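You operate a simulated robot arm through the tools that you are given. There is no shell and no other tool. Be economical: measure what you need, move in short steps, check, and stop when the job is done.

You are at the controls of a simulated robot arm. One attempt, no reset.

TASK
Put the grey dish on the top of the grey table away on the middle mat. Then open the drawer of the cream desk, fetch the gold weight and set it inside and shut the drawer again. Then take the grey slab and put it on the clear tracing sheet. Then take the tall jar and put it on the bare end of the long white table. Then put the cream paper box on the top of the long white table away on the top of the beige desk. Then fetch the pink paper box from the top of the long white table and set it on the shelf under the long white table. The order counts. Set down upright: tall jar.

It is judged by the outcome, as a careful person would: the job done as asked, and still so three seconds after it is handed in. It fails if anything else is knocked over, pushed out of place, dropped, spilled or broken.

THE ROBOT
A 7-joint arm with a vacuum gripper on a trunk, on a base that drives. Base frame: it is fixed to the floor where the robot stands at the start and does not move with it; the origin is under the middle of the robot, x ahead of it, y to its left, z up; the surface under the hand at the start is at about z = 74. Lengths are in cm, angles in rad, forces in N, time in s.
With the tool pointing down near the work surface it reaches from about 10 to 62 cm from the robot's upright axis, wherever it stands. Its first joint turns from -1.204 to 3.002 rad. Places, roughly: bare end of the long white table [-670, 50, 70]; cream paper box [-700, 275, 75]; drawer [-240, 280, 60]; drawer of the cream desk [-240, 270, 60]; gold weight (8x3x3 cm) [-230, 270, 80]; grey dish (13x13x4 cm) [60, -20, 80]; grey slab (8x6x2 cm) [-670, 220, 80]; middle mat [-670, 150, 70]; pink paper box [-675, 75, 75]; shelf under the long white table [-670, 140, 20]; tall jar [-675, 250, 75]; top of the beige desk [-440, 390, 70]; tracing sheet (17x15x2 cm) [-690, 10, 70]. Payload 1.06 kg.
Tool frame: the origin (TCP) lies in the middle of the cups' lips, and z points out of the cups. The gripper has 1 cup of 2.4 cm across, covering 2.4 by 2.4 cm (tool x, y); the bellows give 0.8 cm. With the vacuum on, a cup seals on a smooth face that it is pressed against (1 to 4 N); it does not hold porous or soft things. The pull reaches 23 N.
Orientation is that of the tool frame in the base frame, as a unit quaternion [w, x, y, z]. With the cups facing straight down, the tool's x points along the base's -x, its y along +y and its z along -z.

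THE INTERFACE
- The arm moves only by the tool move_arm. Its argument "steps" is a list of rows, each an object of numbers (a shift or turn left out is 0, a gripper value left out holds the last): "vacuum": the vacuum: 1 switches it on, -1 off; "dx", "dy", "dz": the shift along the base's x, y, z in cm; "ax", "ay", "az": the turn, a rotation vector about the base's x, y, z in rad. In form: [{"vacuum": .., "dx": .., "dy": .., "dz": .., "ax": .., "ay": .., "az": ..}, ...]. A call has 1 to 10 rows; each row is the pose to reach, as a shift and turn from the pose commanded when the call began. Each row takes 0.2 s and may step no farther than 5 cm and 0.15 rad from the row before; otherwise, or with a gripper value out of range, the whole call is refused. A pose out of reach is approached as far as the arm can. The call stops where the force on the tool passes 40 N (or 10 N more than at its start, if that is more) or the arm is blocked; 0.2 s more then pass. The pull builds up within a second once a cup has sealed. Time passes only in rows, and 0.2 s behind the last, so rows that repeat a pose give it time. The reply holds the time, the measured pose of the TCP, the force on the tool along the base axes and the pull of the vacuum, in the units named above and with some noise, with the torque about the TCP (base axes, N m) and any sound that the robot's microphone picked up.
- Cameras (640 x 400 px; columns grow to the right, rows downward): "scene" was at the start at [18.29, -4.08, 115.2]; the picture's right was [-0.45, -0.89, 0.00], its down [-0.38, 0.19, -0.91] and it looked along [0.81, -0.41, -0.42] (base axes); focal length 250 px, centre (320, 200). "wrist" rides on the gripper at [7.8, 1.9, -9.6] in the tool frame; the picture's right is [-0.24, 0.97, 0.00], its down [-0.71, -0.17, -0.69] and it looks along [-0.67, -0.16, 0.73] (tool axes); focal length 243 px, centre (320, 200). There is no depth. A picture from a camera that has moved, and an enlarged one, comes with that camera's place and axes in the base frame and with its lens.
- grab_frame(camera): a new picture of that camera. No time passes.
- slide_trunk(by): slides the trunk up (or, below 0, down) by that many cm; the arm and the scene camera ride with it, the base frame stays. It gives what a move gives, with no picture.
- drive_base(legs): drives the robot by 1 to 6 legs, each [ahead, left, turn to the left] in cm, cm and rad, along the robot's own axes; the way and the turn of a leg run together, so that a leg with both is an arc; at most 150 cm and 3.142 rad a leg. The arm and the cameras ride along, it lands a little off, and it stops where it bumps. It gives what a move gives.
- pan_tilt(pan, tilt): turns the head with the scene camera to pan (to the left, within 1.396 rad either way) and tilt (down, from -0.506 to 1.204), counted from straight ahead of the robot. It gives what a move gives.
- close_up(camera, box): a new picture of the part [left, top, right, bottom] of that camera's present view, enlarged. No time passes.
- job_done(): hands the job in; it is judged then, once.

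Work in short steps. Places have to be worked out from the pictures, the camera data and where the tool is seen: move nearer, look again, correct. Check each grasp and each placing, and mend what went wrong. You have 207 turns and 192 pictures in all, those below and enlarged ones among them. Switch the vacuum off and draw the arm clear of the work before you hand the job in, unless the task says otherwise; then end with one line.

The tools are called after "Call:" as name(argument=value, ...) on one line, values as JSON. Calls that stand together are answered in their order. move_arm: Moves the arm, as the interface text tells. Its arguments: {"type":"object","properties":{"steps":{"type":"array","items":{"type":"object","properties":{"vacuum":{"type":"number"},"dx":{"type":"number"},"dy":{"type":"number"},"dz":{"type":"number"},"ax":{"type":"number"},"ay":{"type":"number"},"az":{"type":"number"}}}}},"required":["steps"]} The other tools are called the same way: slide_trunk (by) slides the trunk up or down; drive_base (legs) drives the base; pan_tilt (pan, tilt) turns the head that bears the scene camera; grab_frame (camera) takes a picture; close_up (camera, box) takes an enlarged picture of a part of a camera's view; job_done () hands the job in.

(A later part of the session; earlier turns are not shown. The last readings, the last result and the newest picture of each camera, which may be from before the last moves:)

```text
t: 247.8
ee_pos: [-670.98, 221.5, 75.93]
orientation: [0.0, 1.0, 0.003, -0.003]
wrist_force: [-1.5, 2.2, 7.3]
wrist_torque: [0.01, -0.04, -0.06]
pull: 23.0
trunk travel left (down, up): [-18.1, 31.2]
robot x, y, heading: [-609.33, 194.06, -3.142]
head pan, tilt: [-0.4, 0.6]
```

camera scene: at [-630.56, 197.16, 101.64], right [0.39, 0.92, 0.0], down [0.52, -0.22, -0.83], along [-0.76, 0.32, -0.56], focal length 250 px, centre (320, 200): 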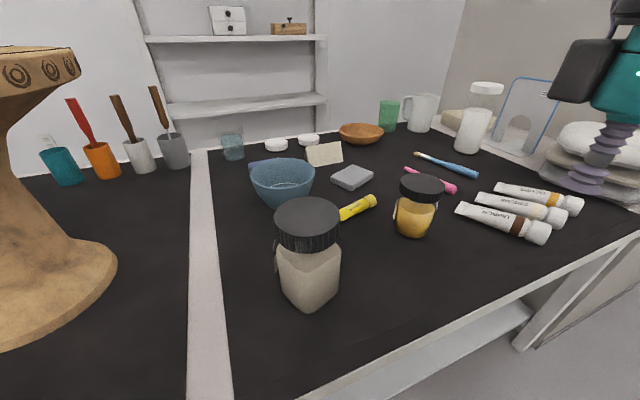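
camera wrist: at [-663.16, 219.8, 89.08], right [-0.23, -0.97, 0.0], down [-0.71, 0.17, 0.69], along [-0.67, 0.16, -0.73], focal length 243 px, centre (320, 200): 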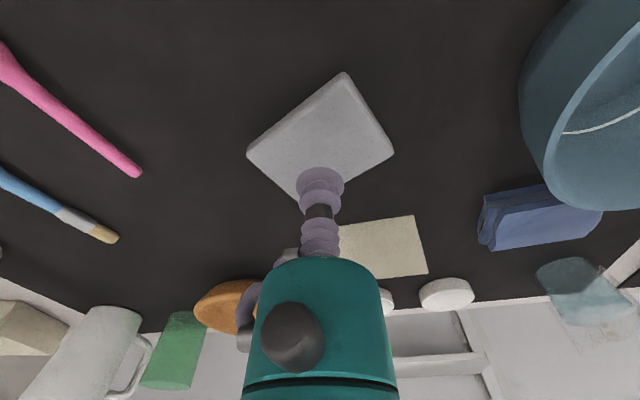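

Sealed. Lift to z≈92 and draw back.

Call:
move_arm(steps=[{"dz": 1}, {"dz": 4}, {"dz": 8.5}, {"dz": 13}, {"dz": 16.5, "dx": 1}, {"dz": 16.5, "dx": 5.5}, {"dz": 16.5, "dx": 10}, {"dz": 16.5, "dx": 14.5}, {"dz": 16.5, "dx": 19}, {"dz": 16.5, "dx": 23.5}])

Call:
grab_frame(camera="wrist")

```text
t: 250.0
ee_pos: [-647.25, 221.28, 92.38]
orientation: [0.001, 1.0, 0.004, 0.0]
wrist_force: [-0.2, 0.4, -0.9]
wrist_torque: [0.03, 0.0, 0.04]
pull: 23.0
out of reach, approached as far as the arm can: row 3, 4, 5
trunk travel left (down, up): [-18.1, 31.2]
robot x, y, heading: [-609.24, 193.85, -3.137]
head pan, tilt: [-0.4, 0.6]
```

```text
95 pictures are left
camera wrist: at [-639.42, 219.53, 101.89], right [-0.23, -0.97, 0.0], down [-0.71, 0.17, 0.68], along [-0.67, 0.16, -0.73], focal length 243 px, centre (320, 200)
```

wrist: 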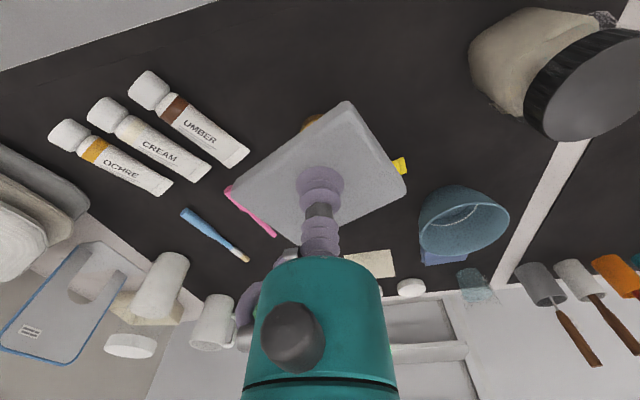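

Slab held. I back away and drive left along the table to look at the tracing sheet's end.

Call:
drive_base(legs=[[-38, 0, 0], [0, 130, 0], [0, 55, 0]])

Call:
pan_tilt(pan=0.0, tilt=0.4)

Call:
grab_frame(camera="scene")

```text
t: 268.7
ee_pos: [-608.68, 34.4, 92.37]
orientation: [0.0, 1.0, 0.005, -0.001]
wrist_force: [0.4, 0.2, -0.8]
wrist_torque: [0.01, -0.04, -0.01]
pull: 23.3
trunk travel left (down, up): [-18.1, 31.2]
robot x, y, heading: [-570.49, 6.84, -3.135]
head pan, tilt: [-0.4, 0.6]
```

```text
t: 269.5
ee_pos: [-608.62, 34.37, 92.48]
orientation: [0.001, 1.0, 0.004, 0.0]
wrist_force: [0.0, -1.0, -1.2]
wrist_torque: [-0.02, -0.01, 0.0]
pull: 22.9
trunk travel left (down, up): [-18.1, 31.2]
robot x, y, heading: [-570.3, 7.02, -3.136]
head pan, tilt: [0.0, 0.4]
```

```text
94 pictures are left
camera scene: at [-592.92, 6.82, 103.46], right [-0.01, 1.0, 0.0], down [0.39, 0.0, -0.92], along [-0.92, -0.01, -0.39], focal length 250 px, centre (320, 200)
```

scene: 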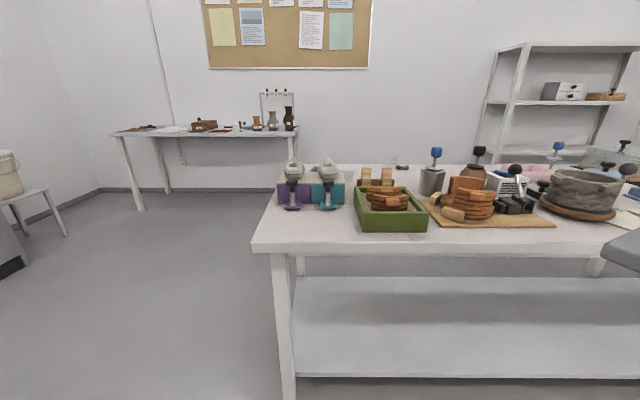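

Call:
slide_trunk(by=31)

Call:
drive_base(legs=[[22, 0, 0]])

Call:
pan_tilt(pan=0.0, tilt=0.7)

Call:
grab_frame(camera="scene")

```text
t: 272.6
ee_pos: [-608.66, 34.42, 123.35]
orientation: [-0.001, 1.0, 0.004, 0.0]
wrist_force: [-0.2, -0.1, -1.7]
wrist_torque: [-0.04, 0.0, 0.0]
pull: 23.0
trunk travel left (down, up): [-49.1, 0.2]
robot x, y, heading: [-570.18, 7.11, -3.133]
head pan, tilt: [0.0, 0.4]
```

```text
t: 274.3
ee_pos: [-630.39, 34.2, 123.45]
orientation: [0.0, 1.0, 0.005, 0.001]
wrist_force: [-0.5, 0.3, -1.4]
wrist_torque: [0.01, -0.03, 0.0]
pull: 23.1
trunk travel left (down, up): [-49.1, 0.2]
robot x, y, heading: [-592.02, 6.75, -3.138]
head pan, tilt: [0.0, 0.4]
```

```text
t: 275.1
ee_pos: [-630.27, 34.3, 123.38]
orientation: [0.0, 1.0, 0.005, 0.0]
wrist_force: [0.3, 0.0, -1.1]
wrist_torque: [-0.03, -0.01, -0.02]
pull: 22.9
trunk travel left (down, up): [-49.1, 0.2]
robot x, y, heading: [-592.12, 6.72, -3.132]
head pan, tilt: [0.0, 0.7]
```

```text
93 pictures are left
camera scene: at [-600.74, 6.75, 133.36], right [-0.01, 1.0, 0.0], down [0.64, 0.0, -0.77], along [-0.77, -0.01, -0.64], focal length 250 px, centre (320, 200)
```

scene: 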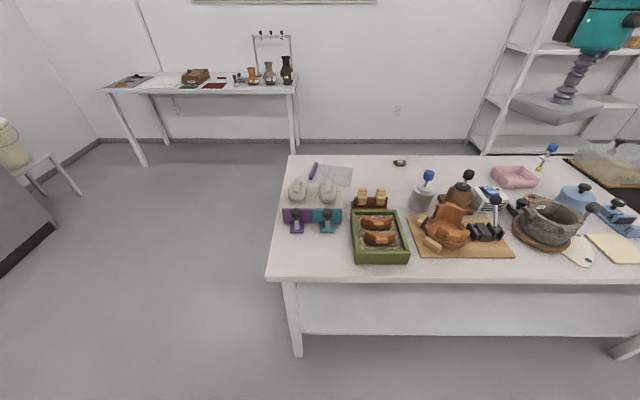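

The clear tracing sheet is at about (-689.5, 10.8) with a purple pen by its left edge. I zoom in on it.

Call:
close_up(camera="scene", box=[270, 140, 400, 240])

```text
4.00 times, centred on (335, 190) of scene
camera zoom: at [-600.74, 6.75, 133.36], right [-0.01, 1.0, 0.0], down [0.64, 0.0, -0.77], along [-0.77, -0.01, -0.64], focal length 1000 px, centre (260, 240)
```

zoom: 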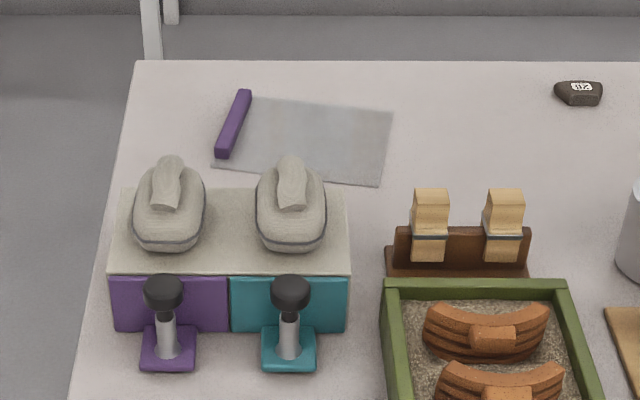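

The slab's spot: (-688.4, 11.5), right of the pen. It's too deep from the front, so I go round the table's left end and face +y.

Call:
drive_base(legs=[[0, 85, 0], [124, 0, 0], [0, 0, -1.577]])

Call:
pan_tilt(pan=-0.4, tilt=0.6)

Call:
grab_frame(camera="scene")

```text
t: 292.5
ee_pos: [-688.36, -39.7, 123.44]
orientation: [-0.001, 0.715, -0.699, -0.001]
wrist_force: [-0.3, 0.6, -0.8]
wrist_torque: [-0.05, -0.02, 0.02]
pull: 22.7
trunk travel left (down, up): [-49.1, 0.2]
robot x, y, heading: [-715.36, -78.33, 1.589]
head pan, tilt: [0.0, 0.7]
```

```text
t: 293.4
ee_pos: [-688.4, -39.73, 123.36]
orientation: [-0.001, 0.714, -0.7, 0.0]
wrist_force: [0.2, -0.6, -1.8]
wrist_torque: [-0.04, 0.01, 0.02]
pull: 23.4
trunk travel left (down, up): [-49.1, 0.2]
robot x, y, heading: [-715.8, -78.63, 1.585]
head pan, tilt: [-0.4, 0.6]
```

```text
91 pictures are left
camera scene: at [-712.18, -69.86, 134.21], right [0.93, -0.37, 0.0], down [-0.21, -0.52, -0.82], along [0.31, 0.77, -0.57], focal length 250 px, centre (320, 200)
```

scene: 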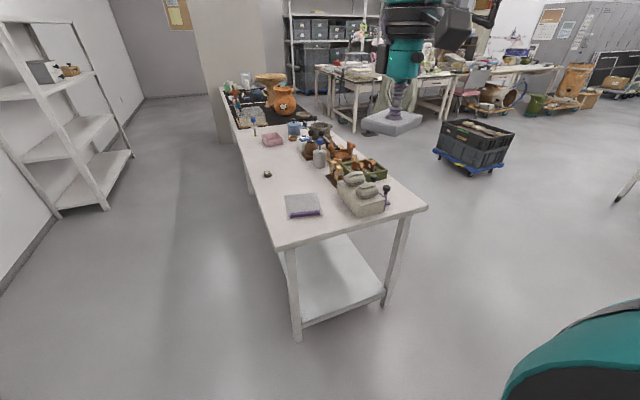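

I drive 30 ahead and lower the trunk by 31.

Call:
drive_base(legs=[[30, 0, -0.015]])

Call:
slide_trunk(by=-31)

Call:
grab_frame(camera="scene")

```text
t: 295.4
ee_pos: [-688.17, -10.4, 123.47]
orientation: [0.0, 0.71, -0.704, 0.0]
wrist_force: [-0.8, 0.1, -0.2]
wrist_torque: [0.0, -0.04, 0.02]
pull: 22.9
trunk travel left (down, up): [-49.1, 0.2]
robot x, y, heading: [-715.87, -48.51, 1.577]
head pan, tilt: [-0.4, 0.6]
```

```text
t: 298.5
ee_pos: [-688.22, -10.58, 92.52]
orientation: [-0.001, 0.71, -0.704, 0.0]
wrist_force: [0.5, 0.2, -0.7]
wrist_torque: [-0.05, -0.01, 0.01]
pull: 22.6
trunk travel left (down, up): [-18.1, 31.2]
robot x, y, heading: [-715.59, -49.01, 1.579]
head pan, tilt: [-0.4, 0.6]
```

```text
90 pictures are left
camera scene: at [-712.46, -27.38, 101.64], right [0.92, -0.38, 0.0], down [-0.22, -0.52, -0.83], along [0.32, 0.76, -0.56], focal length 250 px, centre (320, 200)
```

scene: 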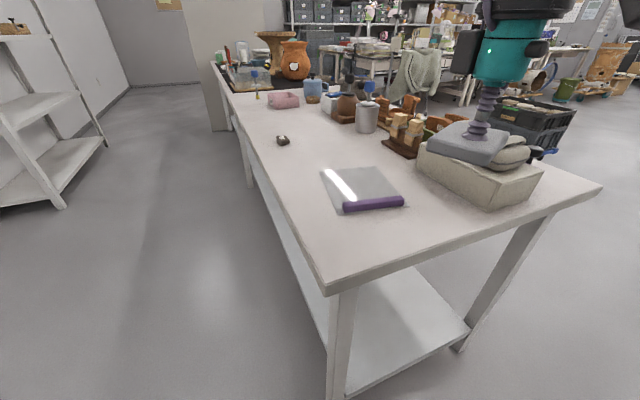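

Sheet centre (free of the pen) ≈ (-686.5, 12.5). I carry the slab over it at z 92 and go down to z≈79.

Call:
move_arm(steps=[{"dx": 0.4, "dy": 4.8}, {"dx": 0.8, "dy": 9.6}, {"dx": 1.2, "dy": 14.4}, {"dx": 1.5, "dy": 19.2}, {"dx": 1.7, "dy": 23.1}, {"dx": 1.7, "dy": 23.1, "dz": -4}, {"dx": 1.7, "dy": 23.1, "dz": -8}, {"dx": 1.7, "dy": 23.1, "dz": -12}, {"dx": 1.7, "dy": 23.1, "dz": -13.5}])

Call:
grab_frame(camera="scene")

Call:
grab_frame(camera="wrist")

```text
t: 300.5
ee_pos: [-686.31, 12.51, 78.68]
orientation: [0.0, 0.71, -0.704, -0.001]
wrist_force: [0.2, -0.3, -1.4]
wrist_torque: [-0.05, 0.01, 0.04]
pull: 23.4
out of reach, approached as far as the arm can: row 5, 6, 7
trunk travel left (down, up): [-18.1, 31.2]
robot x, y, heading: [-715.84, -49.06, 1.577]
head pan, tilt: [-0.4, 0.6]
```

```text
89 pictures are left
camera scene: at [-712.45, -27.37, 101.64], right [0.92, -0.38, 0.0], down [-0.22, -0.52, -0.82], along [0.32, 0.76, -0.57], focal length 250 px, centre (320, 200)
```

scene: 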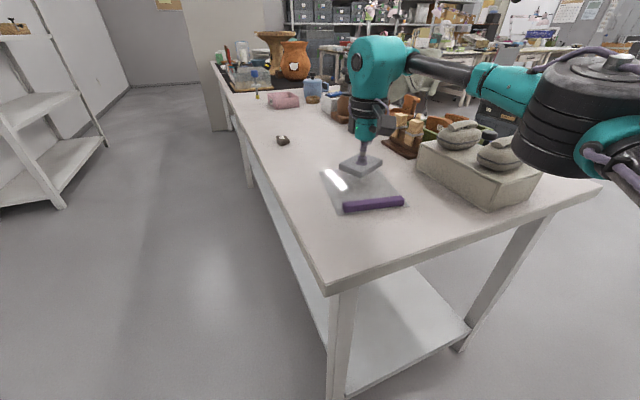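

```text
88 pictures are left
camera wrist: at [-688.22, 4.65, 88.27], right [-0.97, 0.23, 0.0], down [0.17, 0.71, 0.69], along [0.16, 0.67, -0.73], focal length 243 px, centre (320, 200)
```

wrist: 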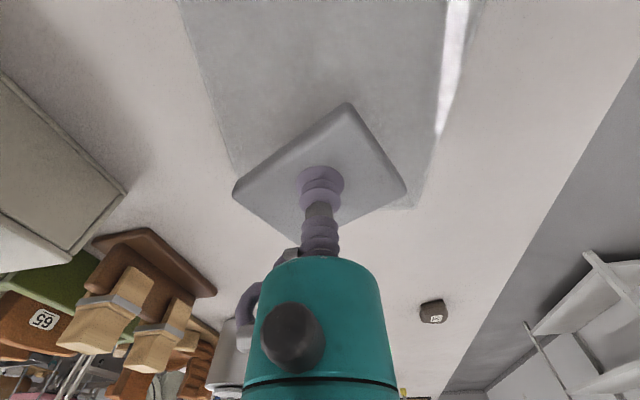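

I shift slightly (dx -1, dy -0.5) to be central on the sheet, then lower.

Call:
move_arm(steps=[{"dx": -1.0, "dy": -0.5}, {"dx": -1.0, "dy": -0.5, "dz": -1.3}, {"dx": -1.0, "dy": -0.5, "dz": -1.8}, {"dx": -1.0, "dy": -0.5, "dz": -2.2}])

Call:
grab_frame(camera="wrist")

```text
t: 301.5
ee_pos: [-687.39, 11.96, 76.75]
orientation: [0.0, 0.71, -0.705, -0.001]
wrist_force: [-0.6, -0.5, 0.1]
wrist_torque: [-0.01, -0.01, -0.01]
pull: 23.0
trunk travel left (down, up): [-18.1, 31.2]
robot x, y, heading: [-715.44, -48.73, 1.575]
head pan, tilt: [-0.4, 0.6]
```

```text
87 pictures are left
camera wrist: at [-689.24, 4.15, 86.16], right [-0.97, 0.23, 0.0], down [0.17, 0.71, 0.69], along [0.16, 0.67, -0.73], focal length 243 px, centre (320, 200)
```

wrist: 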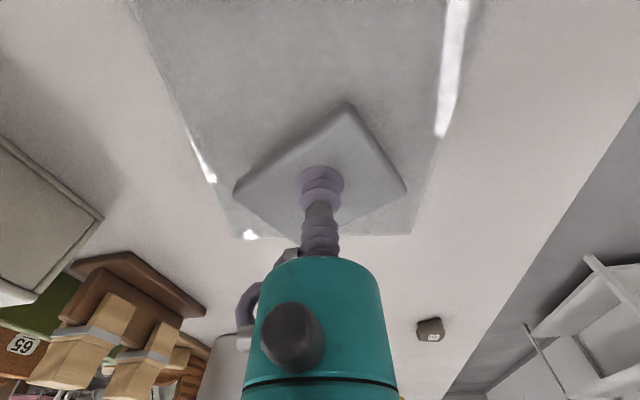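

The slab lies well within the sheet's outline. A bit lower, then release.

Call:
move_arm(steps=[{"dz": -0.2}, {"dz": -0.4}])

```text
t: 302.1
ee_pos: [-687.35, 12.02, 76.34]
orientation: [0.0, 0.709, -0.705, 0.0]
wrist_force: [-0.1, 0.1, -1.0]
wrist_torque: [0.01, -0.03, 0.0]
pull: 23.2
trunk travel left (down, up): [-18.1, 31.2]
robot x, y, heading: [-715.71, -48.8, 1.58]
head pan, tilt: [-0.4, 0.6]
```

Call:
move_arm(steps=[{"dz": -0.2}, {"dz": -0.4}])

```text
t: 302.7
ee_pos: [-687.59, 12.05, 75.97]
orientation: [0.0, 0.71, -0.704, -0.002]
wrist_force: [0.5, 0.7, 4.2]
wrist_torque: [0.01, -0.06, -0.01]
pull: 23.2
trunk travel left (down, up): [-18.1, 31.2]
robot x, y, heading: [-715.89, -48.39, 1.573]
head pan, tilt: [-0.4, 0.6]
```

Contact. Release and rise.

Call:
move_arm(steps=[{"vacuum": -1, "dz": 0.1}, {"dz": 0.1}, {"dz": 0.1}, {"dz": 0.6}, {"dz": 3}, {"dz": 7}, {"dz": 11, "dy": -3}, {"dz": 14, "dy": -7}, {"dz": 16, "dy": -11}, {"dz": 16, "dy": -16}])

Call:
grab_frame(camera="scene")

```text
t: 304.9
ee_pos: [-687.16, -3.86, 91.96]
orientation: [0.0, 0.71, -0.705, 0.001]
wrist_force: [-0.5, 0.0, -0.8]
wrist_torque: [0.01, -0.02, 0.04]
pull: 0.0
trunk travel left (down, up): [-18.1, 31.2]
robot x, y, heading: [-715.79, -48.55, 1.575]
head pan, tilt: [-0.4, 0.6]
```

```text
86 pictures are left
camera scene: at [-712.46, -27.39, 101.64], right [0.92, -0.38, 0.0], down [-0.22, -0.52, -0.83], along [0.32, 0.76, -0.56], focal length 250 px, centre (320, 200)
```

scene: 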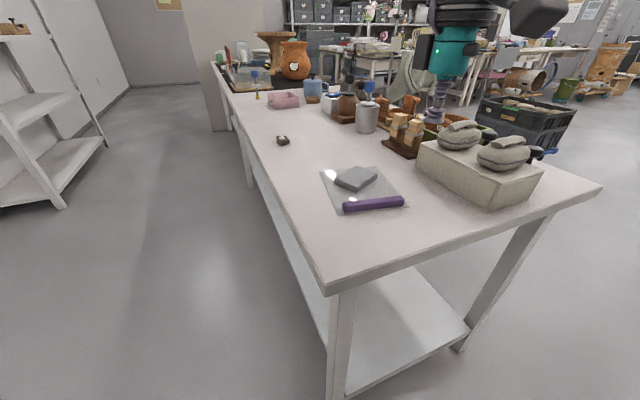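

Slab placed on the tracing sheet. Next the tall jar: I drive back round the table's left end to the front, then up to y≈226 and face the table.

Call:
drive_base(legs=[[-28, 0, 0], [0, -148, 0], [140, 0, 0], [140, 0, 0], [22, 0, 1.565]])

Call:
pan_tilt(pan=-0.4, tilt=0.5)

Call:
grab_frame(camera="scene")

```text
t: 336.4
ee_pos: [-638.17, 240.89, 92.05]
orientation: [0.0, 0.999, 0.033, 0.0]
wrist_force: [-0.3, -0.1, 0.0]
wrist_torque: [-0.02, 0.02, 0.0]
pull: 0.1
trunk travel left (down, up): [-18.1, 31.2]
robot x, y, heading: [-591.73, 215.17, -3.081]
head pan, tilt: [-0.4, 0.6]
cut short: leg 5
```

```text
t: 337.1
ee_pos: [-638.07, 240.92, 92.08]
orientation: [0.0, 0.999, 0.032, -0.001]
wrist_force: [-0.4, -0.4, 0.8]
wrist_torque: [0.01, 0.01, 0.02]
pull: 0.1
trunk travel left (down, up): [-18.1, 31.2]
robot x, y, heading: [-591.14, 215.17, -3.075]
head pan, tilt: [-0.4, 0.499]
```

```text
85 pictures are left
camera scene: at [-613.38, 217.36, 102.55], right [0.33, 0.94, 0.0], down [0.45, -0.16, -0.88], along [-0.83, 0.29, -0.48], focal length 250 px, centre (320, 200)
```

scene: 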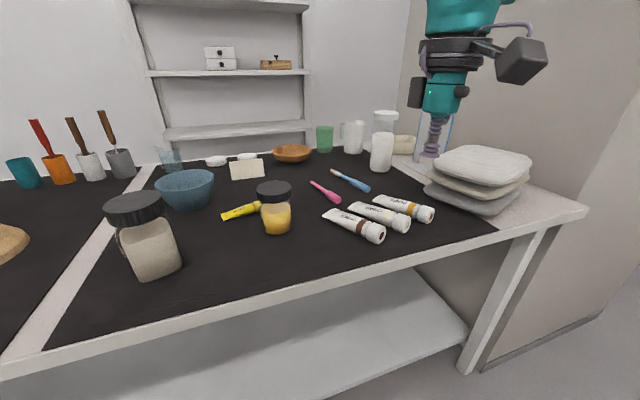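

The last leg stopped slightly early, but nothing looks disturbed. I zoom in on the jar area.

Call:
close_up(camera="scene", box=[300, 90, 460, 190])

```text
4.00 times, centred on (380, 140) of scene
camera zoom: at [-613.38, 217.36, 102.55], right [0.33, 0.94, 0.0], down [0.45, -0.16, -0.88], along [-0.83, 0.29, -0.48], focal length 1000 px, centre (80, 440)
```

zoom: 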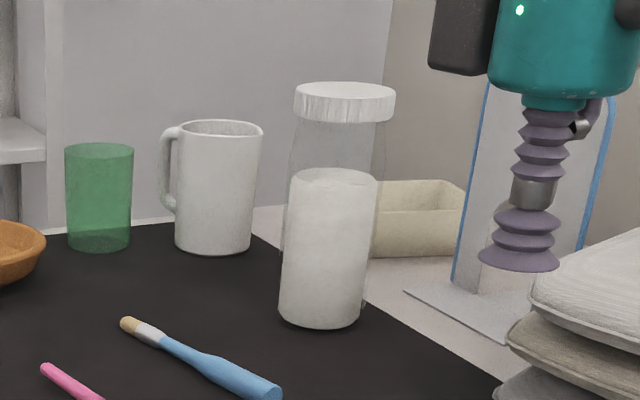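

The tall jar's lid is at about (-677, 259.5, z≈90). I raise the trunk 18 and drive to put it ~28 right / 62 ahead.

Call:
slide_trunk(by=18)

Call:
drive_base(legs=[[22, -17.4, 0], [0, 0, -0.064]])

Call:
pan_tilt(pan=-0.45, tilt=0.6)

Call:
grab_frame(camera="scene")

Call:
grab_frame(camera="wrist")

```text
t: 339.1
ee_pos: [-638.17, 240.94, 110.03]
orientation: [0.0, 0.999, 0.032, -0.001]
wrist_force: [1.2, -0.2, 0.4]
wrist_torque: [-0.01, 0.0, 0.03]
pull: 0.0
trunk travel left (down, up): [-36.1, 13.2]
robot x, y, heading: [-591.04, 215.01, -3.083]
head pan, tilt: [-0.4, 0.499]
```

```text
t: 341.7
ee_pos: [-659.31, 259.74, 110.03]
orientation: [0.0, 1.0, 0.004, 0.0]
wrist_force: [-0.1, 0.0, 0.0]
wrist_torque: [-0.02, 0.05, 0.03]
pull: 0.0
trunk travel left (down, up): [-36.1, 13.2]
robot x, y, heading: [-614.27, 231.19, -3.142]
head pan, tilt: [-0.4, 0.499]
```

```text
t: 342.4
ee_pos: [-659.29, 259.68, 110.0]
orientation: [0.0, 1.0, 0.003, -0.001]
wrist_force: [0.0, -0.1, 0.4]
wrist_torque: [-0.01, 0.0, -0.01]
pull: 0.1
trunk travel left (down, up): [-36.1, 13.2]
robot x, y, heading: [-614.24, 231.0, -3.137]
head pan, tilt: [-0.45, 0.6]
```

```text
83 pictures are left
camera scene: at [-631.08, 234.94, 119.79], right [0.43, 0.9, 0.0], down [0.51, -0.24, -0.83], along [-0.74, 0.36, -0.56], focal length 250 px, centre (320, 200)
```

scene: 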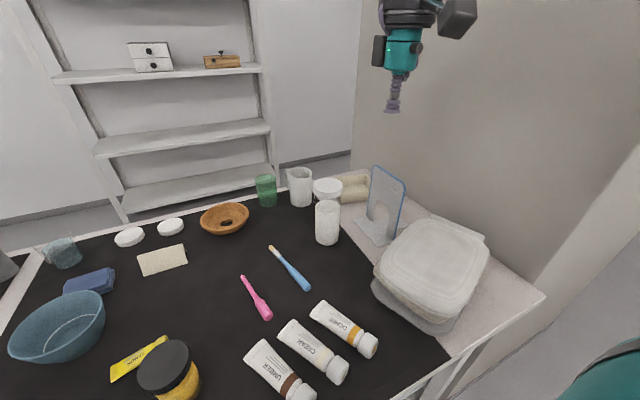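

```text
82 pictures are left
camera wrist: at [-651.44, 257.88, 119.51], right [-0.23, -0.97, 0.0], down [-0.71, 0.17, 0.69], along [-0.67, 0.16, -0.73], focal length 243 px, centre (320, 200)
```

wrist: 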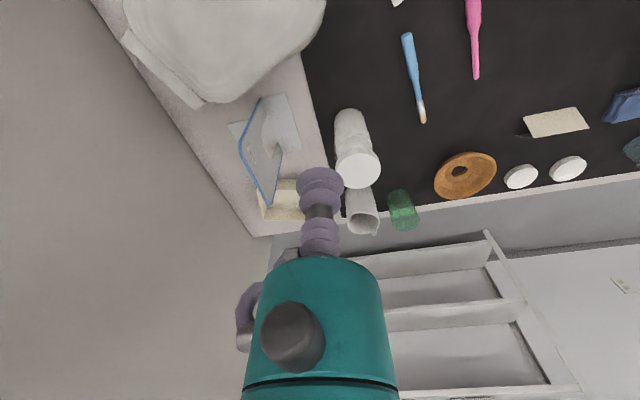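

Two rays agree: lid centre (-674, 257.5, 90.1). I move above it and descend to z≈92.5.

Call:
move_arm(steps=[{"dx": -4.8, "dy": -0.7, "dz": -1}, {"dx": -9.6, "dy": -1.4, "dz": -2}, {"dx": -13, "dy": -2.2, "dz": -5}, {"dx": -14.7, "dy": -2.2, "dz": -9}, {"dx": -14.7, "dy": -2.2, "dz": -13}, {"dx": -14.7, "dy": -2.2, "dz": -16}])

Call:
close_up(camera="scene", box=[260, 130, 400, 250])

Call:
grab_frame(camera="wrist")

```text
t: 343.8
ee_pos: [-673.85, 257.57, 93.94]
orientation: [0.001, 1.0, 0.003, 0.0]
wrist_force: [-0.3, 0.0, 0.1]
wrist_torque: [0.0, -0.03, -0.02]
pull: 0.1
out of reach, approached as far as the arm can: row 4
trunk travel left (down, up): [-36.1, 13.2]
robot x, y, heading: [-614.26, 230.97, -3.137]
head pan, tilt: [-0.45, 0.6]
```

```text
3.33 times, centred on (330, 190) of scene
camera zoom: at [-631.07, 234.95, 119.78], right [0.43, 0.9, 0.0], down [0.51, -0.24, -0.83], along [-0.74, 0.36, -0.56], focal length 834 px, centre (287, 233)
```

zoom: 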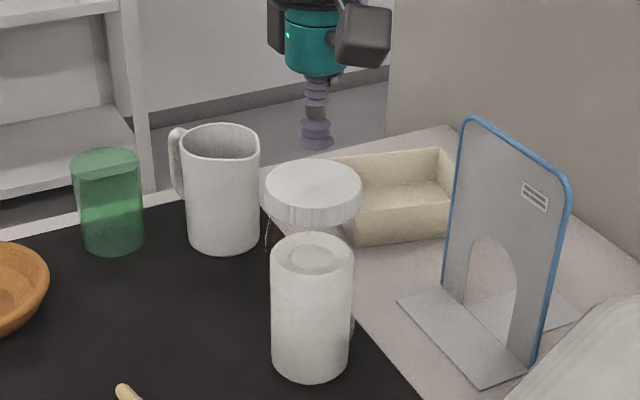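

```text
80 pictures are left
camera wrist: at [-665.96, 255.64, 103.35], right [-0.23, -0.97, 0.0], down [-0.71, 0.17, 0.69], along [-0.67, 0.16, -0.73], focal length 243 px, centre (320, 200)
```

wrist: 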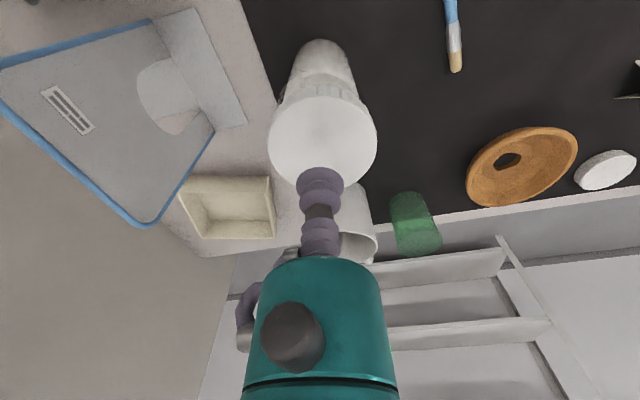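

Centred over the lid. Down with vacuum on.

Call:
move_arm(steps=[{"dx": 0.3, "dz": -2, "vacuum": 1}, {"dx": 0.3, "dz": -3}, {"dx": 0.3, "dz": -3.6}, {"dx": 0.3, "dz": -4.0}])

```text
t: 344.8
ee_pos: [-673.73, 257.43, 90.23]
orientation: [0.001, 1.0, 0.001, -0.003]
wrist_force: [1.7, 4.4, 20.0]
wrist_torque: [0.0, -0.04, -0.04]
pull: 23.0
trunk travel left (down, up): [-36.1, 13.2]
robot x, y, heading: [-614.47, 231.19, -3.137]
head pan, tilt: [-0.45, 0.6]
```

Sealed (a bit firm). I lift slowly.

Call:
move_arm(steps=[{"dz": 0.5}, {"dz": 1}, {"dz": 2}, {"dz": 3}])

Call:
grab_frame(camera="scene")

```text
t: 345.8
ee_pos: [-673.79, 257.52, 92.96]
orientation: [0.001, 1.0, 0.004, 0.0]
wrist_force: [-0.2, 0.2, -5.6]
wrist_torque: [-0.02, 0.0, 0.01]
pull: 22.3
trunk travel left (down, up): [-36.1, 13.2]
robot x, y, heading: [-614.22, 231.04, -3.139]
head pan, tilt: [-0.45, 0.6]
```

```text
79 pictures are left
camera scene: at [-631.11, 234.95, 119.77], right [0.43, 0.9, 0.0], down [0.51, -0.24, -0.82], along [-0.74, 0.36, -0.57], focal length 250 px, centre (320, 200)
```

scene: 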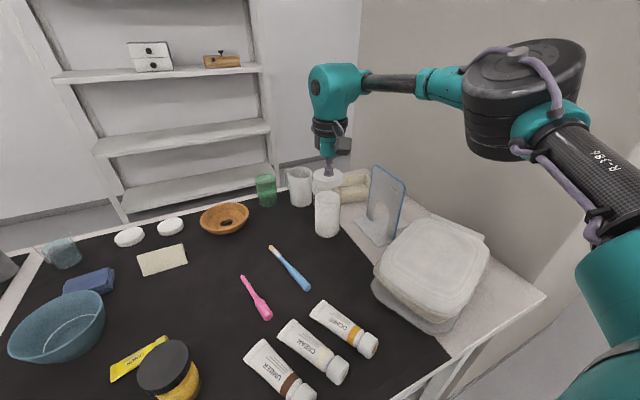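

The whole jar hangs (5.6 N). I raise it with the trunk and back away.

Call:
slide_trunk(by=13)

Call:
grab_frame(camera="scene")

Call:
drive_base(legs=[[-40, 0, 0]])

Call:
grab_frame(camera="scene")

```text
t: 347.4
ee_pos: [-670.28, 257.47, 122.8]
orientation: [0.0, 0.989, 0.003, -0.147]
wrist_force: [-0.3, -0.2, -6.2]
wrist_torque: [-0.03, -0.19, -0.02]
pull: 22.8
trunk travel left (down, up): [-49.1, 0.2]
robot x, y, heading: [-614.16, 230.86, -3.138]
head pan, tilt: [-0.45, 0.6]
```

```text
78 pictures are left
camera scene: at [-622.62, 235.01, 134.2], right [0.43, 0.9, 0.0], down [0.51, -0.24, -0.82], along [-0.74, 0.36, -0.57], focal length 250 px, centre (320, 200)
```

scene: 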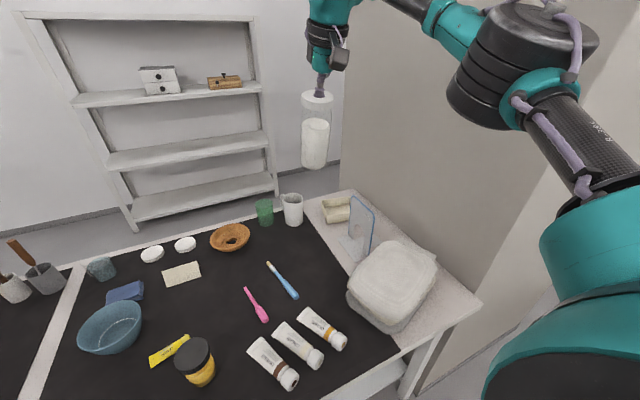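

```text
t: 349.9
ee_pos: [-629.08, 257.99, 122.92]
orientation: [0.0, 0.989, -0.001, -0.147]
wrist_force: [0.5, 0.3, -5.2]
wrist_torque: [0.05, -0.11, 0.02]
pull: 22.8
trunk travel left (down, up): [-49.1, 0.2]
robot x, y, heading: [-573.5, 231.25, 3.142]
head pan, tilt: [-0.45, 0.6]
```

```text
77 pictures are left
camera scene: at [-581.48, 235.08, 134.21], right [0.44, 0.9, 0.0], down [0.51, -0.25, -0.83], along [-0.74, 0.36, -0.56], focal length 250 px, centre (320, 200)
```

scene: 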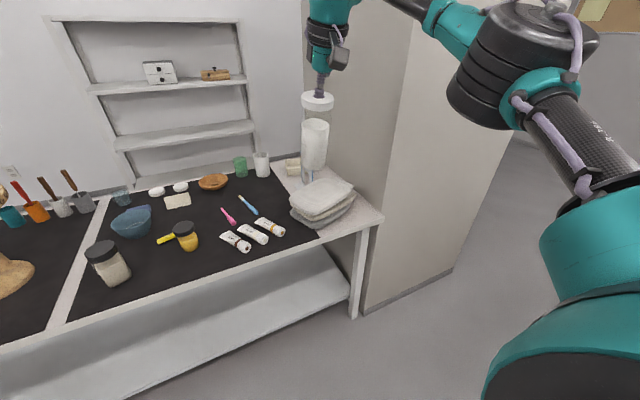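

The tool got tilted by the trunk move; I straighten it, draw the jar in, and drive round the table's left end to its back side.

Call:
move_arm(steps=[{"dx": 3, "ay": -0.1}, {"dx": 6, "ay": -0.2}, {"dx": 10, "ay": -0.295}, {"dx": 14, "ay": -0.295}, {"dx": 18, "ay": -0.295}])

Call:
drive_base(legs=[[0, 140, 0], [0, 140, 0], [0, 30, 0]])

Call:
grab_frame(camera="scene")

```text
t: 351.1
ee_pos: [-610.84, 257.87, 122.72]
orientation: [-0.001, 1.0, -0.001, 0.0]
wrist_force: [0.5, 0.4, -6.4]
wrist_torque: [-0.01, 0.04, 0.03]
pull: 22.8
trunk travel left (down, up): [-49.1, 0.2]
robot x, y, heading: [-573.64, 231.29, 3.14]
head pan, tilt: [-0.45, 0.6]
```

```text
t: 378.4
ee_pos: [-614.91, -51.35, 122.83]
orientation: [0.0, 1.0, 0.001, 0.0]
wrist_force: [-0.7, -0.4, -5.2]
wrist_torque: [0.0, 0.02, 0.02]
pull: 22.8
trunk travel left (down, up): [-49.1, 0.2]
robot x, y, heading: [-577.33, -78.42, 3.137]
head pan, tilt: [-0.45, 0.6]
```

```text
76 pictures are left
camera scene: at [-585.33, -74.15, 134.21], right [0.44, 0.9, 0.0], down [0.51, -0.25, -0.82], along [-0.74, 0.36, -0.57], focal length 250 px, centre (320, 200)
```

scene: 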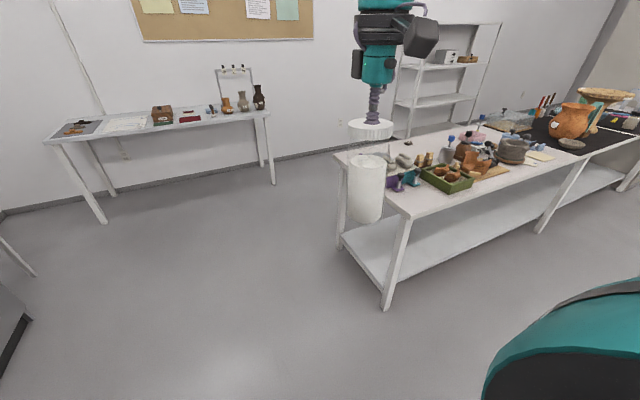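

Now round the corner: up to x≈-690, turn to +y, step left to x≈-752 and go up the back corridor to y≈90, then face +x.

Call:
drive_base(legs=[[112, 0, 0], [0, 0, -1.567], [0, 62, 0], [140, 0, 0], [26, 0, 0]])

Call:
grab_frame(camera="scene")

```text
t: 401.5
ee_pos: [-731.2, 121.98, 122.77]
orientation: [0.0, 0.716, -0.698, 0.0]
wrist_force: [-0.2, 0.1, -6.3]
wrist_torque: [-0.01, -0.02, 0.01]
pull: 23.2
trunk travel left (down, up): [-49.1, 0.2]
robot x, y, heading: [-757.03, 83.41, 1.593]
head pan, tilt: [-0.45, 0.6]
```

```text
75 pictures are left
camera scene: at [-753.29, 91.76, 134.21], right [0.91, -0.41, 0.0], down [-0.23, -0.52, -0.82], along [0.34, 0.75, -0.57], focal length 250 px, centre (320, 200)
```

scene: 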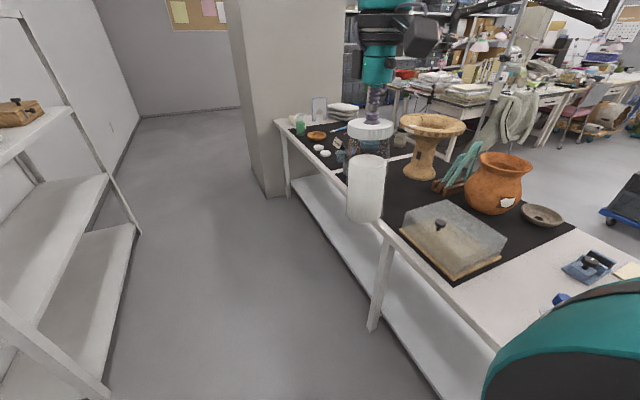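

Clear. I turn to face +x.

Call:
drive_base(legs=[[0, 0, -1.593]])

Call:
pan_tilt(pan=-0.35, tilt=0.8)

Call:
grab_frame(camera="scene")

```text
t: 405.7
ee_pos: [-718.51, 57.51, 122.81]
orientation: [0.0, -0.009, 1.0, -0.001]
wrist_force: [-0.1, -0.1, -5.7]
wrist_torque: [-0.03, 0.0, 0.01]
pull: 22.9
trunk travel left (down, up): [-49.1, 0.2]
robot x, y, heading: [-756.9, 83.51, 0.02]
head pan, tilt: [-0.45, 0.6]
```

```text
t: 406.4
ee_pos: [-718.48, 57.5, 122.91]
orientation: [0.0, -0.01, 1.0, 0.0]
wrist_force: [-0.3, 0.3, -6.5]
wrist_torque: [-0.02, 0.01, 0.0]
pull: 22.8
trunk travel left (down, up): [-49.1, 0.2]
robot x, y, heading: [-757.16, 83.72, 0.016]
head pan, tilt: [-0.351, 0.799]
```

```text
74 pictures are left
camera scene: at [-749.11, 80.77, 132.53], right [-0.33, -0.95, 0.0], down [-0.68, 0.23, -0.7], along [0.66, -0.23, -0.72], focal length 250 px, centre (320, 200)
```

scene: 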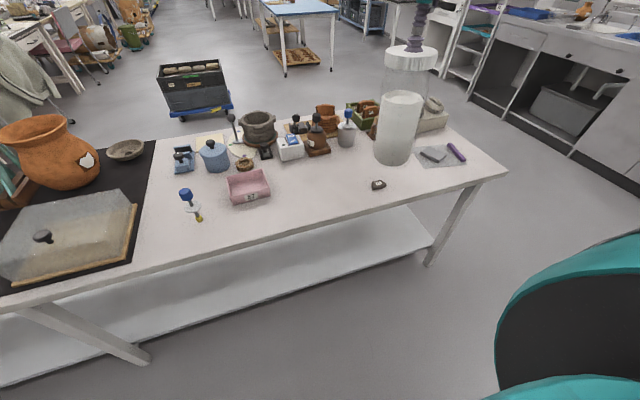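

Free spot at about (-691, 60), between the pebble and pink box. I drive 14 ahead, 3 left and lower the trunk 13.

Call:
drive_base(legs=[[14, 3, -0.016]])

Call:
slide_trunk(by=-13)

Call:
move_arm(steps=[{"dx": 4}, {"dx": 8}, {"dx": 12}, {"dx": 12, "dz": -4}, {"dx": 12, "dz": -8}, {"dx": 12, "dz": -12}])

Call:
grab_frame(camera="scene")

Call:
grab_frame(camera="wrist")

```text
t: 407.8
ee_pos: [-704.87, 59.96, 122.79]
orientation: [0.0, -0.001, 1.0, 0.0]
wrist_force: [1.4, -0.6, -5.4]
wrist_torque: [0.01, 0.0, 0.03]
pull: 23.0
trunk travel left (down, up): [-49.1, 0.2]
robot x, y, heading: [-742.62, 86.68, 0.005]
head pan, tilt: [-0.351, 0.799]
```

```text
t: 409.4
ee_pos: [-704.98, 60.05, 109.74]
orientation: [0.001, -0.002, 1.0, -0.001]
wrist_force: [0.1, 0.2, -5.2]
wrist_torque: [-0.01, -0.01, -0.03]
pull: 23.2
trunk travel left (down, up): [-36.1, 13.2]
robot x, y, heading: [-742.7, 86.17, 0.002]
head pan, tilt: [-0.351, 0.799]
```

```text
t: 410.8
ee_pos: [-692.8, 59.77, 97.98]
orientation: [0.0, -0.001, 1.0, 0.0]
wrist_force: [0.1, 0.8, -5.8]
wrist_torque: [-0.04, -0.02, 0.0]
pull: 23.0
trunk travel left (down, up): [-36.1, 13.2]
robot x, y, heading: [-742.6, 86.37, 0.002]
head pan, tilt: [-0.351, 0.799]
```

```text
73 pictures are left
camera scene: at [-726.54, 83.75, 118.09], right [-0.34, -0.94, 0.0], down [-0.67, 0.25, -0.7], along [0.65, -0.24, -0.72], focal length 250 px, centre (320, 200)
```

scene: 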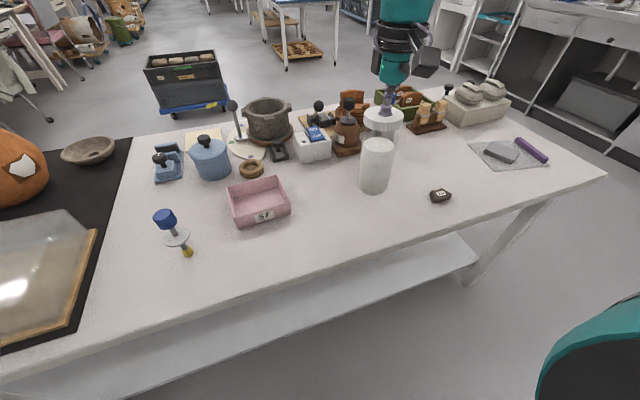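

```text
72 pictures are left
camera wrist: at [-700.67, 61.74, 107.48], right [0.23, 0.97, 0.0], down [0.71, -0.17, 0.69], along [0.67, -0.16, -0.73], focal length 243 px, centre (320, 200)
```

wrist: 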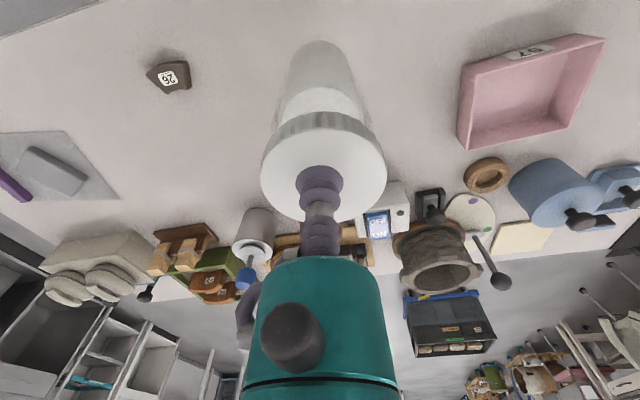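

Plenty of free space underneath. I lower the jar to just above the table, then gently.

Call:
move_arm(steps=[{"dz": -3}, {"dz": -5.5}, {"dz": -6.8}, {"dz": -7.2}])

Call:
move_arm(steps=[{"dz": -0.2}, {"dz": -0.4}])

```text
t: 411.8
ee_pos: [-692.8, 59.9, 90.78]
orientation: [0.001, -0.001, 1.0, 0.0]
wrist_force: [-1.3, -1.4, 1.2]
wrist_torque: [-0.02, 0.03, 0.0]
pull: 22.9
trunk travel left (down, up): [-36.1, 13.2]
robot x, y, heading: [-742.81, 86.5, -0.001]
head pan, tilt: [-0.351, 0.799]
```

```text
t: 412.4
ee_pos: [-692.86, 59.86, 90.44]
orientation: [0.002, -0.001, 1.0, -0.001]
wrist_force: [-2.9, -1.5, 17.4]
wrist_torque: [-0.08, 0.0, -0.04]
pull: 22.9
trunk travel left (down, up): [-36.1, 13.2]
robot x, y, heading: [-743.13, 86.6, -0.0]
head pan, tilt: [-0.351, 0.799]
```

Standing on the table. I ease up 0.3, release, and rise straight.

Call:
move_arm(steps=[{"dz": 0.3}, {"dz": 0.3, "vacuum": -1}, {"dz": 0.3}, {"dz": 0.3}, {"dz": 0.8}, {"dz": 3}, {"dz": 7}, {"dz": 10}])

Call:
grab_frame(camera="scene")

Call:
close_up(camera="scene", box=[210, 140, 310, 240])

```text
t: 414.2
ee_pos: [-692.92, 60.14, 100.06]
orientation: [0.001, -0.002, 1.0, 0.0]
wrist_force: [0.7, 0.7, -0.1]
wrist_torque: [0.0, 0.03, -0.03]
pull: 0.1
trunk travel left (down, up): [-36.1, 13.2]
robot x, y, heading: [-742.79, 86.79, 0.001]
head pan, tilt: [-0.351, 0.799]
```

```text
71 pictures are left
camera scene: at [-726.6, 83.79, 118.1], right [-0.34, -0.94, 0.0], down [-0.67, 0.24, -0.7], along [0.66, -0.24, -0.72], focal length 250 px, centre (320, 200)
```

scene: 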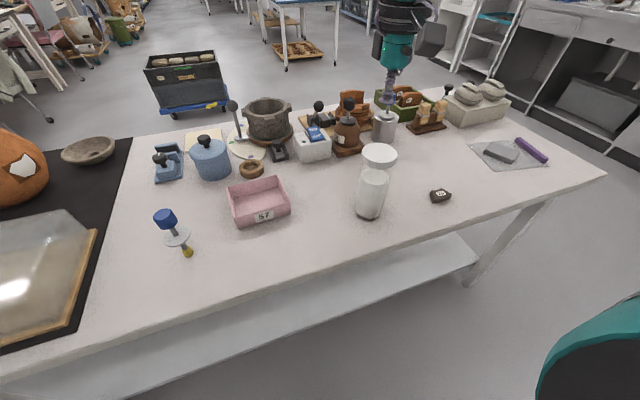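

```text
4.00 times, centred on (260, 190) of scene
camera zoom: at [-726.6, 83.79, 118.1], right [-0.34, -0.94, 0.0], down [-0.67, 0.24, -0.7], along [0.66, -0.24, -0.72], focal length 1000 px, centre (560, 240)
```

zoom: 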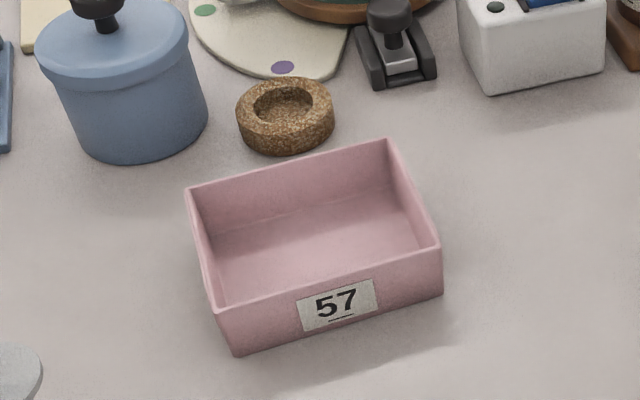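

The jar stands upright on the bare end. Next the cream paper box at ≈(-690.5, 276.5), which is only reachable from the back. I draw in, raise the trunk, and drive up the back corridor, ending turned toward it.

Call:
move_arm(steps=[{"dx": -4}, {"dx": -8}, {"dx": -12}])

Call:
drive_base(legs=[[-14, 0, 0], [0, 0, 1.571], [140, 0, 0]])

Call:
pan_tilt(pan=-0.4, tilt=0.5)

Call:
grab_frame(camera="scene")

```text
t: 415.0
ee_pos: [-705.09, 59.99, 100.17]
orientation: [0.001, -0.002, 1.0, 0.0]
wrist_force: [0.5, -0.2, 0.0]
wrist_torque: [-0.03, 0.02, 0.01]
pull: 0.1
trunk travel left (down, up): [-36.1, 13.2]
robot x, y, heading: [-742.61, 86.42, 0.002]
head pan, tilt: [-0.351, 0.799]
```

```text
t: 426.8
ee_pos: [-730.46, 265.87, 100.19]
orientation: [0.0, 0.708, -0.707, 0.0]
wrist_force: [0.2, -0.5, -0.8]
wrist_torque: [0.01, 0.0, 0.01]
pull: 0.0
trunk travel left (down, up): [-36.1, 13.2]
robot x, y, heading: [-756.91, 228.08, 1.567]
head pan, tilt: [-0.351, 0.799]
```

```text
t: 427.6
ee_pos: [-730.36, 265.87, 100.13]
orientation: [0.0, 0.708, -0.706, 0.0]
wrist_force: [-0.4, 0.0, -0.6]
wrist_torque: [0.02, -0.03, -0.01]
pull: 0.0
trunk travel left (down, up): [-36.1, 13.2]
robot x, y, heading: [-757.24, 228.18, 1.567]
head pan, tilt: [-0.4, 0.499]
```

```text
69 pictures are left
camera scene: at [-753.49, 245.25, 120.69], right [0.92, -0.39, 0.0], down [-0.19, -0.44, -0.88], along [0.34, 0.81, -0.48], focal length 250 px, centre (320, 200)
```

scene: 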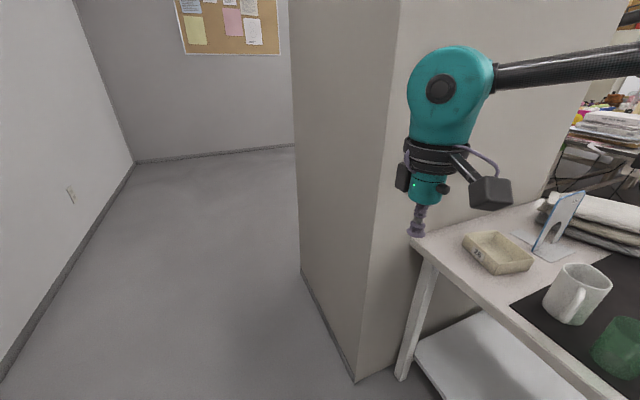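

I see a passage behind the pillar for later. Zoom on the cream box.

Call:
close_up(camera="scene", box=[430, 200, 590, 300])

```text
4.00 times, centred on (510, 250) of scene
camera zoom: at [-753.49, 245.25, 120.69], right [0.92, -0.39, 0.0], down [-0.19, -0.44, -0.88], along [0.34, 0.81, -0.48], focal length 1000 px, centre (-440, 0)
```

zoom: 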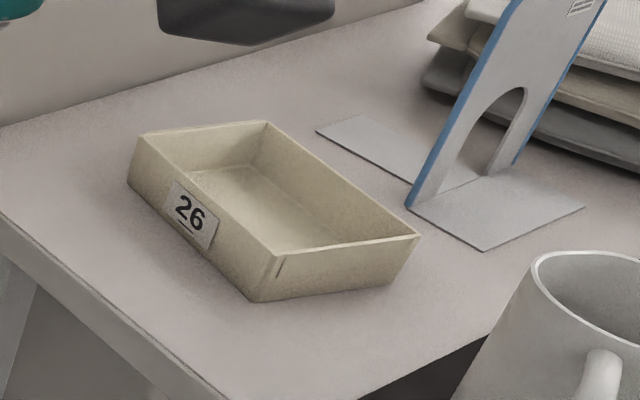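

Box centre ≈(-689, 276). I move to (-743, 245) with heading ≈0.96.

Call:
drive_base(legs=[[17, -14, 0], [0, 0, -0.609]])

Call:
grab_frame(camera="scene")

Call:
grab_frame(camera="wrist")

```text
t: 431.1
ee_pos: [-699.41, 260.34, 100.09]
orientation: [0.0, -0.462, 0.887, 0.0]
wrist_force: [-0.1, -0.2, -0.7]
wrist_torque: [-0.03, 0.01, -0.03]
pull: 0.0
trunk travel left (down, up): [-36.1, 13.2]
robot x, y, heading: [-743.23, 244.5, 0.958]
head pan, tilt: [-0.4, 0.499]
```

```text
67 pictures are left
camera scene: at [-730.27, 256.65, 120.69], right [0.53, -0.85, 0.0], down [-0.41, -0.25, -0.88], along [0.74, 0.47, -0.48], focal length 250 px, centre (320, 200)
```

scene: 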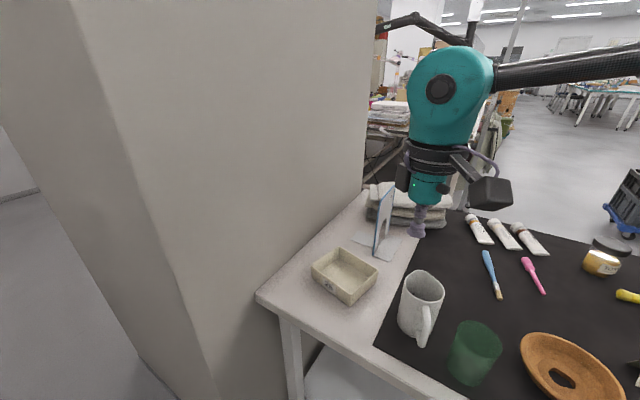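

```text
66 pictures are left
camera wrist: at [-705.52, 255.01, 109.66], right [-0.66, 0.75, 0.0], down [0.55, 0.48, 0.69], along [0.51, 0.45, -0.73], focal length 243 px, centre (320, 200)
```

wrist: 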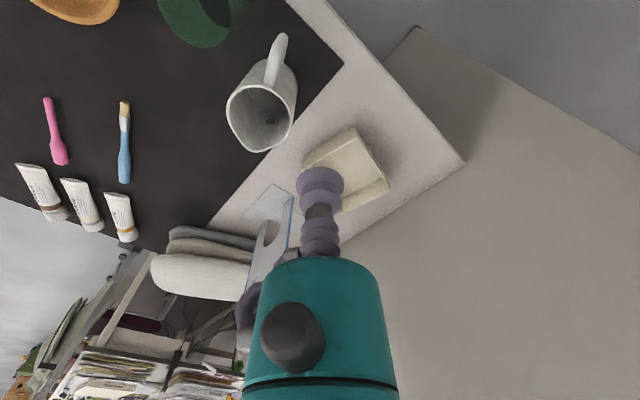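

Box centre (-689.6, 275.4) confirmed by both cameras. I move over it at this height, then lower.

Call:
move_arm(steps=[{"dx": 2.5, "dy": 3.8}, {"dx": 5, "dy": 7.6}, {"dx": 7.5, "dy": 11.4}, {"dx": 9.8, "dy": 15.1}, {"dx": 9.8, "dy": 15.1, "dz": -3}])

Call:
slide_trunk(by=-14)

Call:
grab_frame(camera="wrist")

Call:
close_up(camera="scene", box=[270, 150, 430, 250])

```text
t: 432.3
ee_pos: [-689.49, 275.35, 97.24]
orientation: [0.0, -0.462, 0.887, -0.001]
wrist_force: [0.7, 0.4, -0.2]
wrist_torque: [-0.02, -0.02, -0.02]
pull: 0.1
trunk travel left (down, up): [-36.1, 13.2]
robot x, y, heading: [-743.04, 244.81, 0.957]
head pan, tilt: [-0.4, 0.499]
```

```text
t: 434.0
ee_pos: [-689.59, 275.31, 83.17]
orientation: [0.0, -0.462, 0.887, -0.001]
wrist_force: [0.0, 0.2, 0.6]
wrist_torque: [-0.02, 0.03, 0.01]
pull: 0.2
trunk travel left (down, up): [-22.1, 27.2]
robot x, y, heading: [-742.88, 244.61, 0.961]
head pan, tilt: [-0.4, 0.499]
```

```text
65 pictures are left
camera wrist: at [-695.73, 270.11, 92.67], right [-0.66, 0.75, 0.0], down [0.55, 0.48, 0.69], along [0.51, 0.45, -0.73], focal length 243 px, centre (320, 200)
```

wrist: 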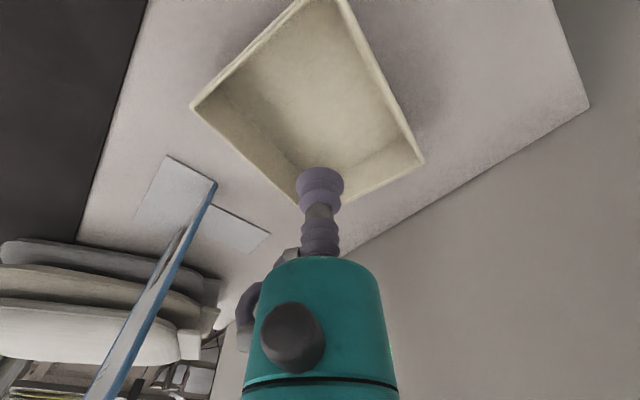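

```text
4.00 times, centred on (350, 200) of scene
camera zoom: at [-728.4, 259.32, 106.84], right [0.53, -0.85, 0.0], down [-0.41, -0.25, -0.88], along [0.74, 0.47, -0.48], focal length 1000 px, centre (200, 200)
```

zoom: 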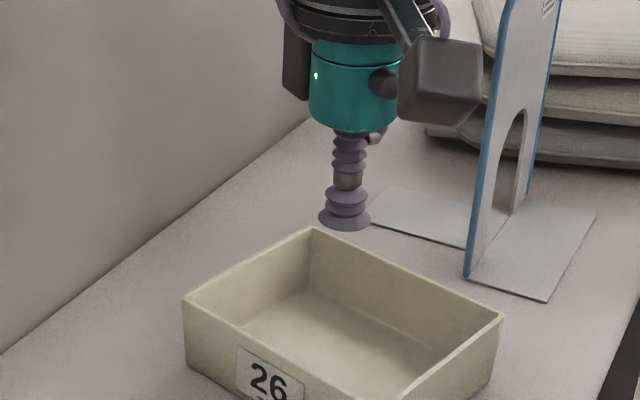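

The cup is centred over the box floor. Lower slowly with vacuum on.

Call:
move_arm(steps=[{"dz": -3}, {"dz": -5.5, "vacuum": 1}, {"dz": -6.8}, {"dz": -7.4}, {"dz": -7.8}])

```text
t: 435.2
ee_pos: [-689.61, 275.53, 75.3]
orientation: [0.001, -0.462, 0.887, 0.0]
wrist_force: [0.2, -0.3, 0.5]
wrist_torque: [-0.05, 0.01, 0.02]
pull: 0.1
trunk travel left (down, up): [-22.1, 27.2]
robot x, y, heading: [-742.85, 244.69, 0.959]
head pan, tilt: [-0.4, 0.499]
```

Call:
move_arm(steps=[{"dz": -0.3}, {"dz": -0.5}, {"dz": -0.7}, {"dz": -0.7}])

```text
t: 436.2
ee_pos: [-689.59, 275.37, 74.67]
orientation: [0.001, -0.462, 0.887, -0.001]
wrist_force: [-0.4, -0.1, -0.8]
wrist_torque: [-0.01, -0.01, -0.03]
pull: 22.8
trunk travel left (down, up): [-22.1, 27.2]
robot x, y, heading: [-743.11, 244.84, 0.961]
head pan, tilt: [-0.4, 0.499]
```

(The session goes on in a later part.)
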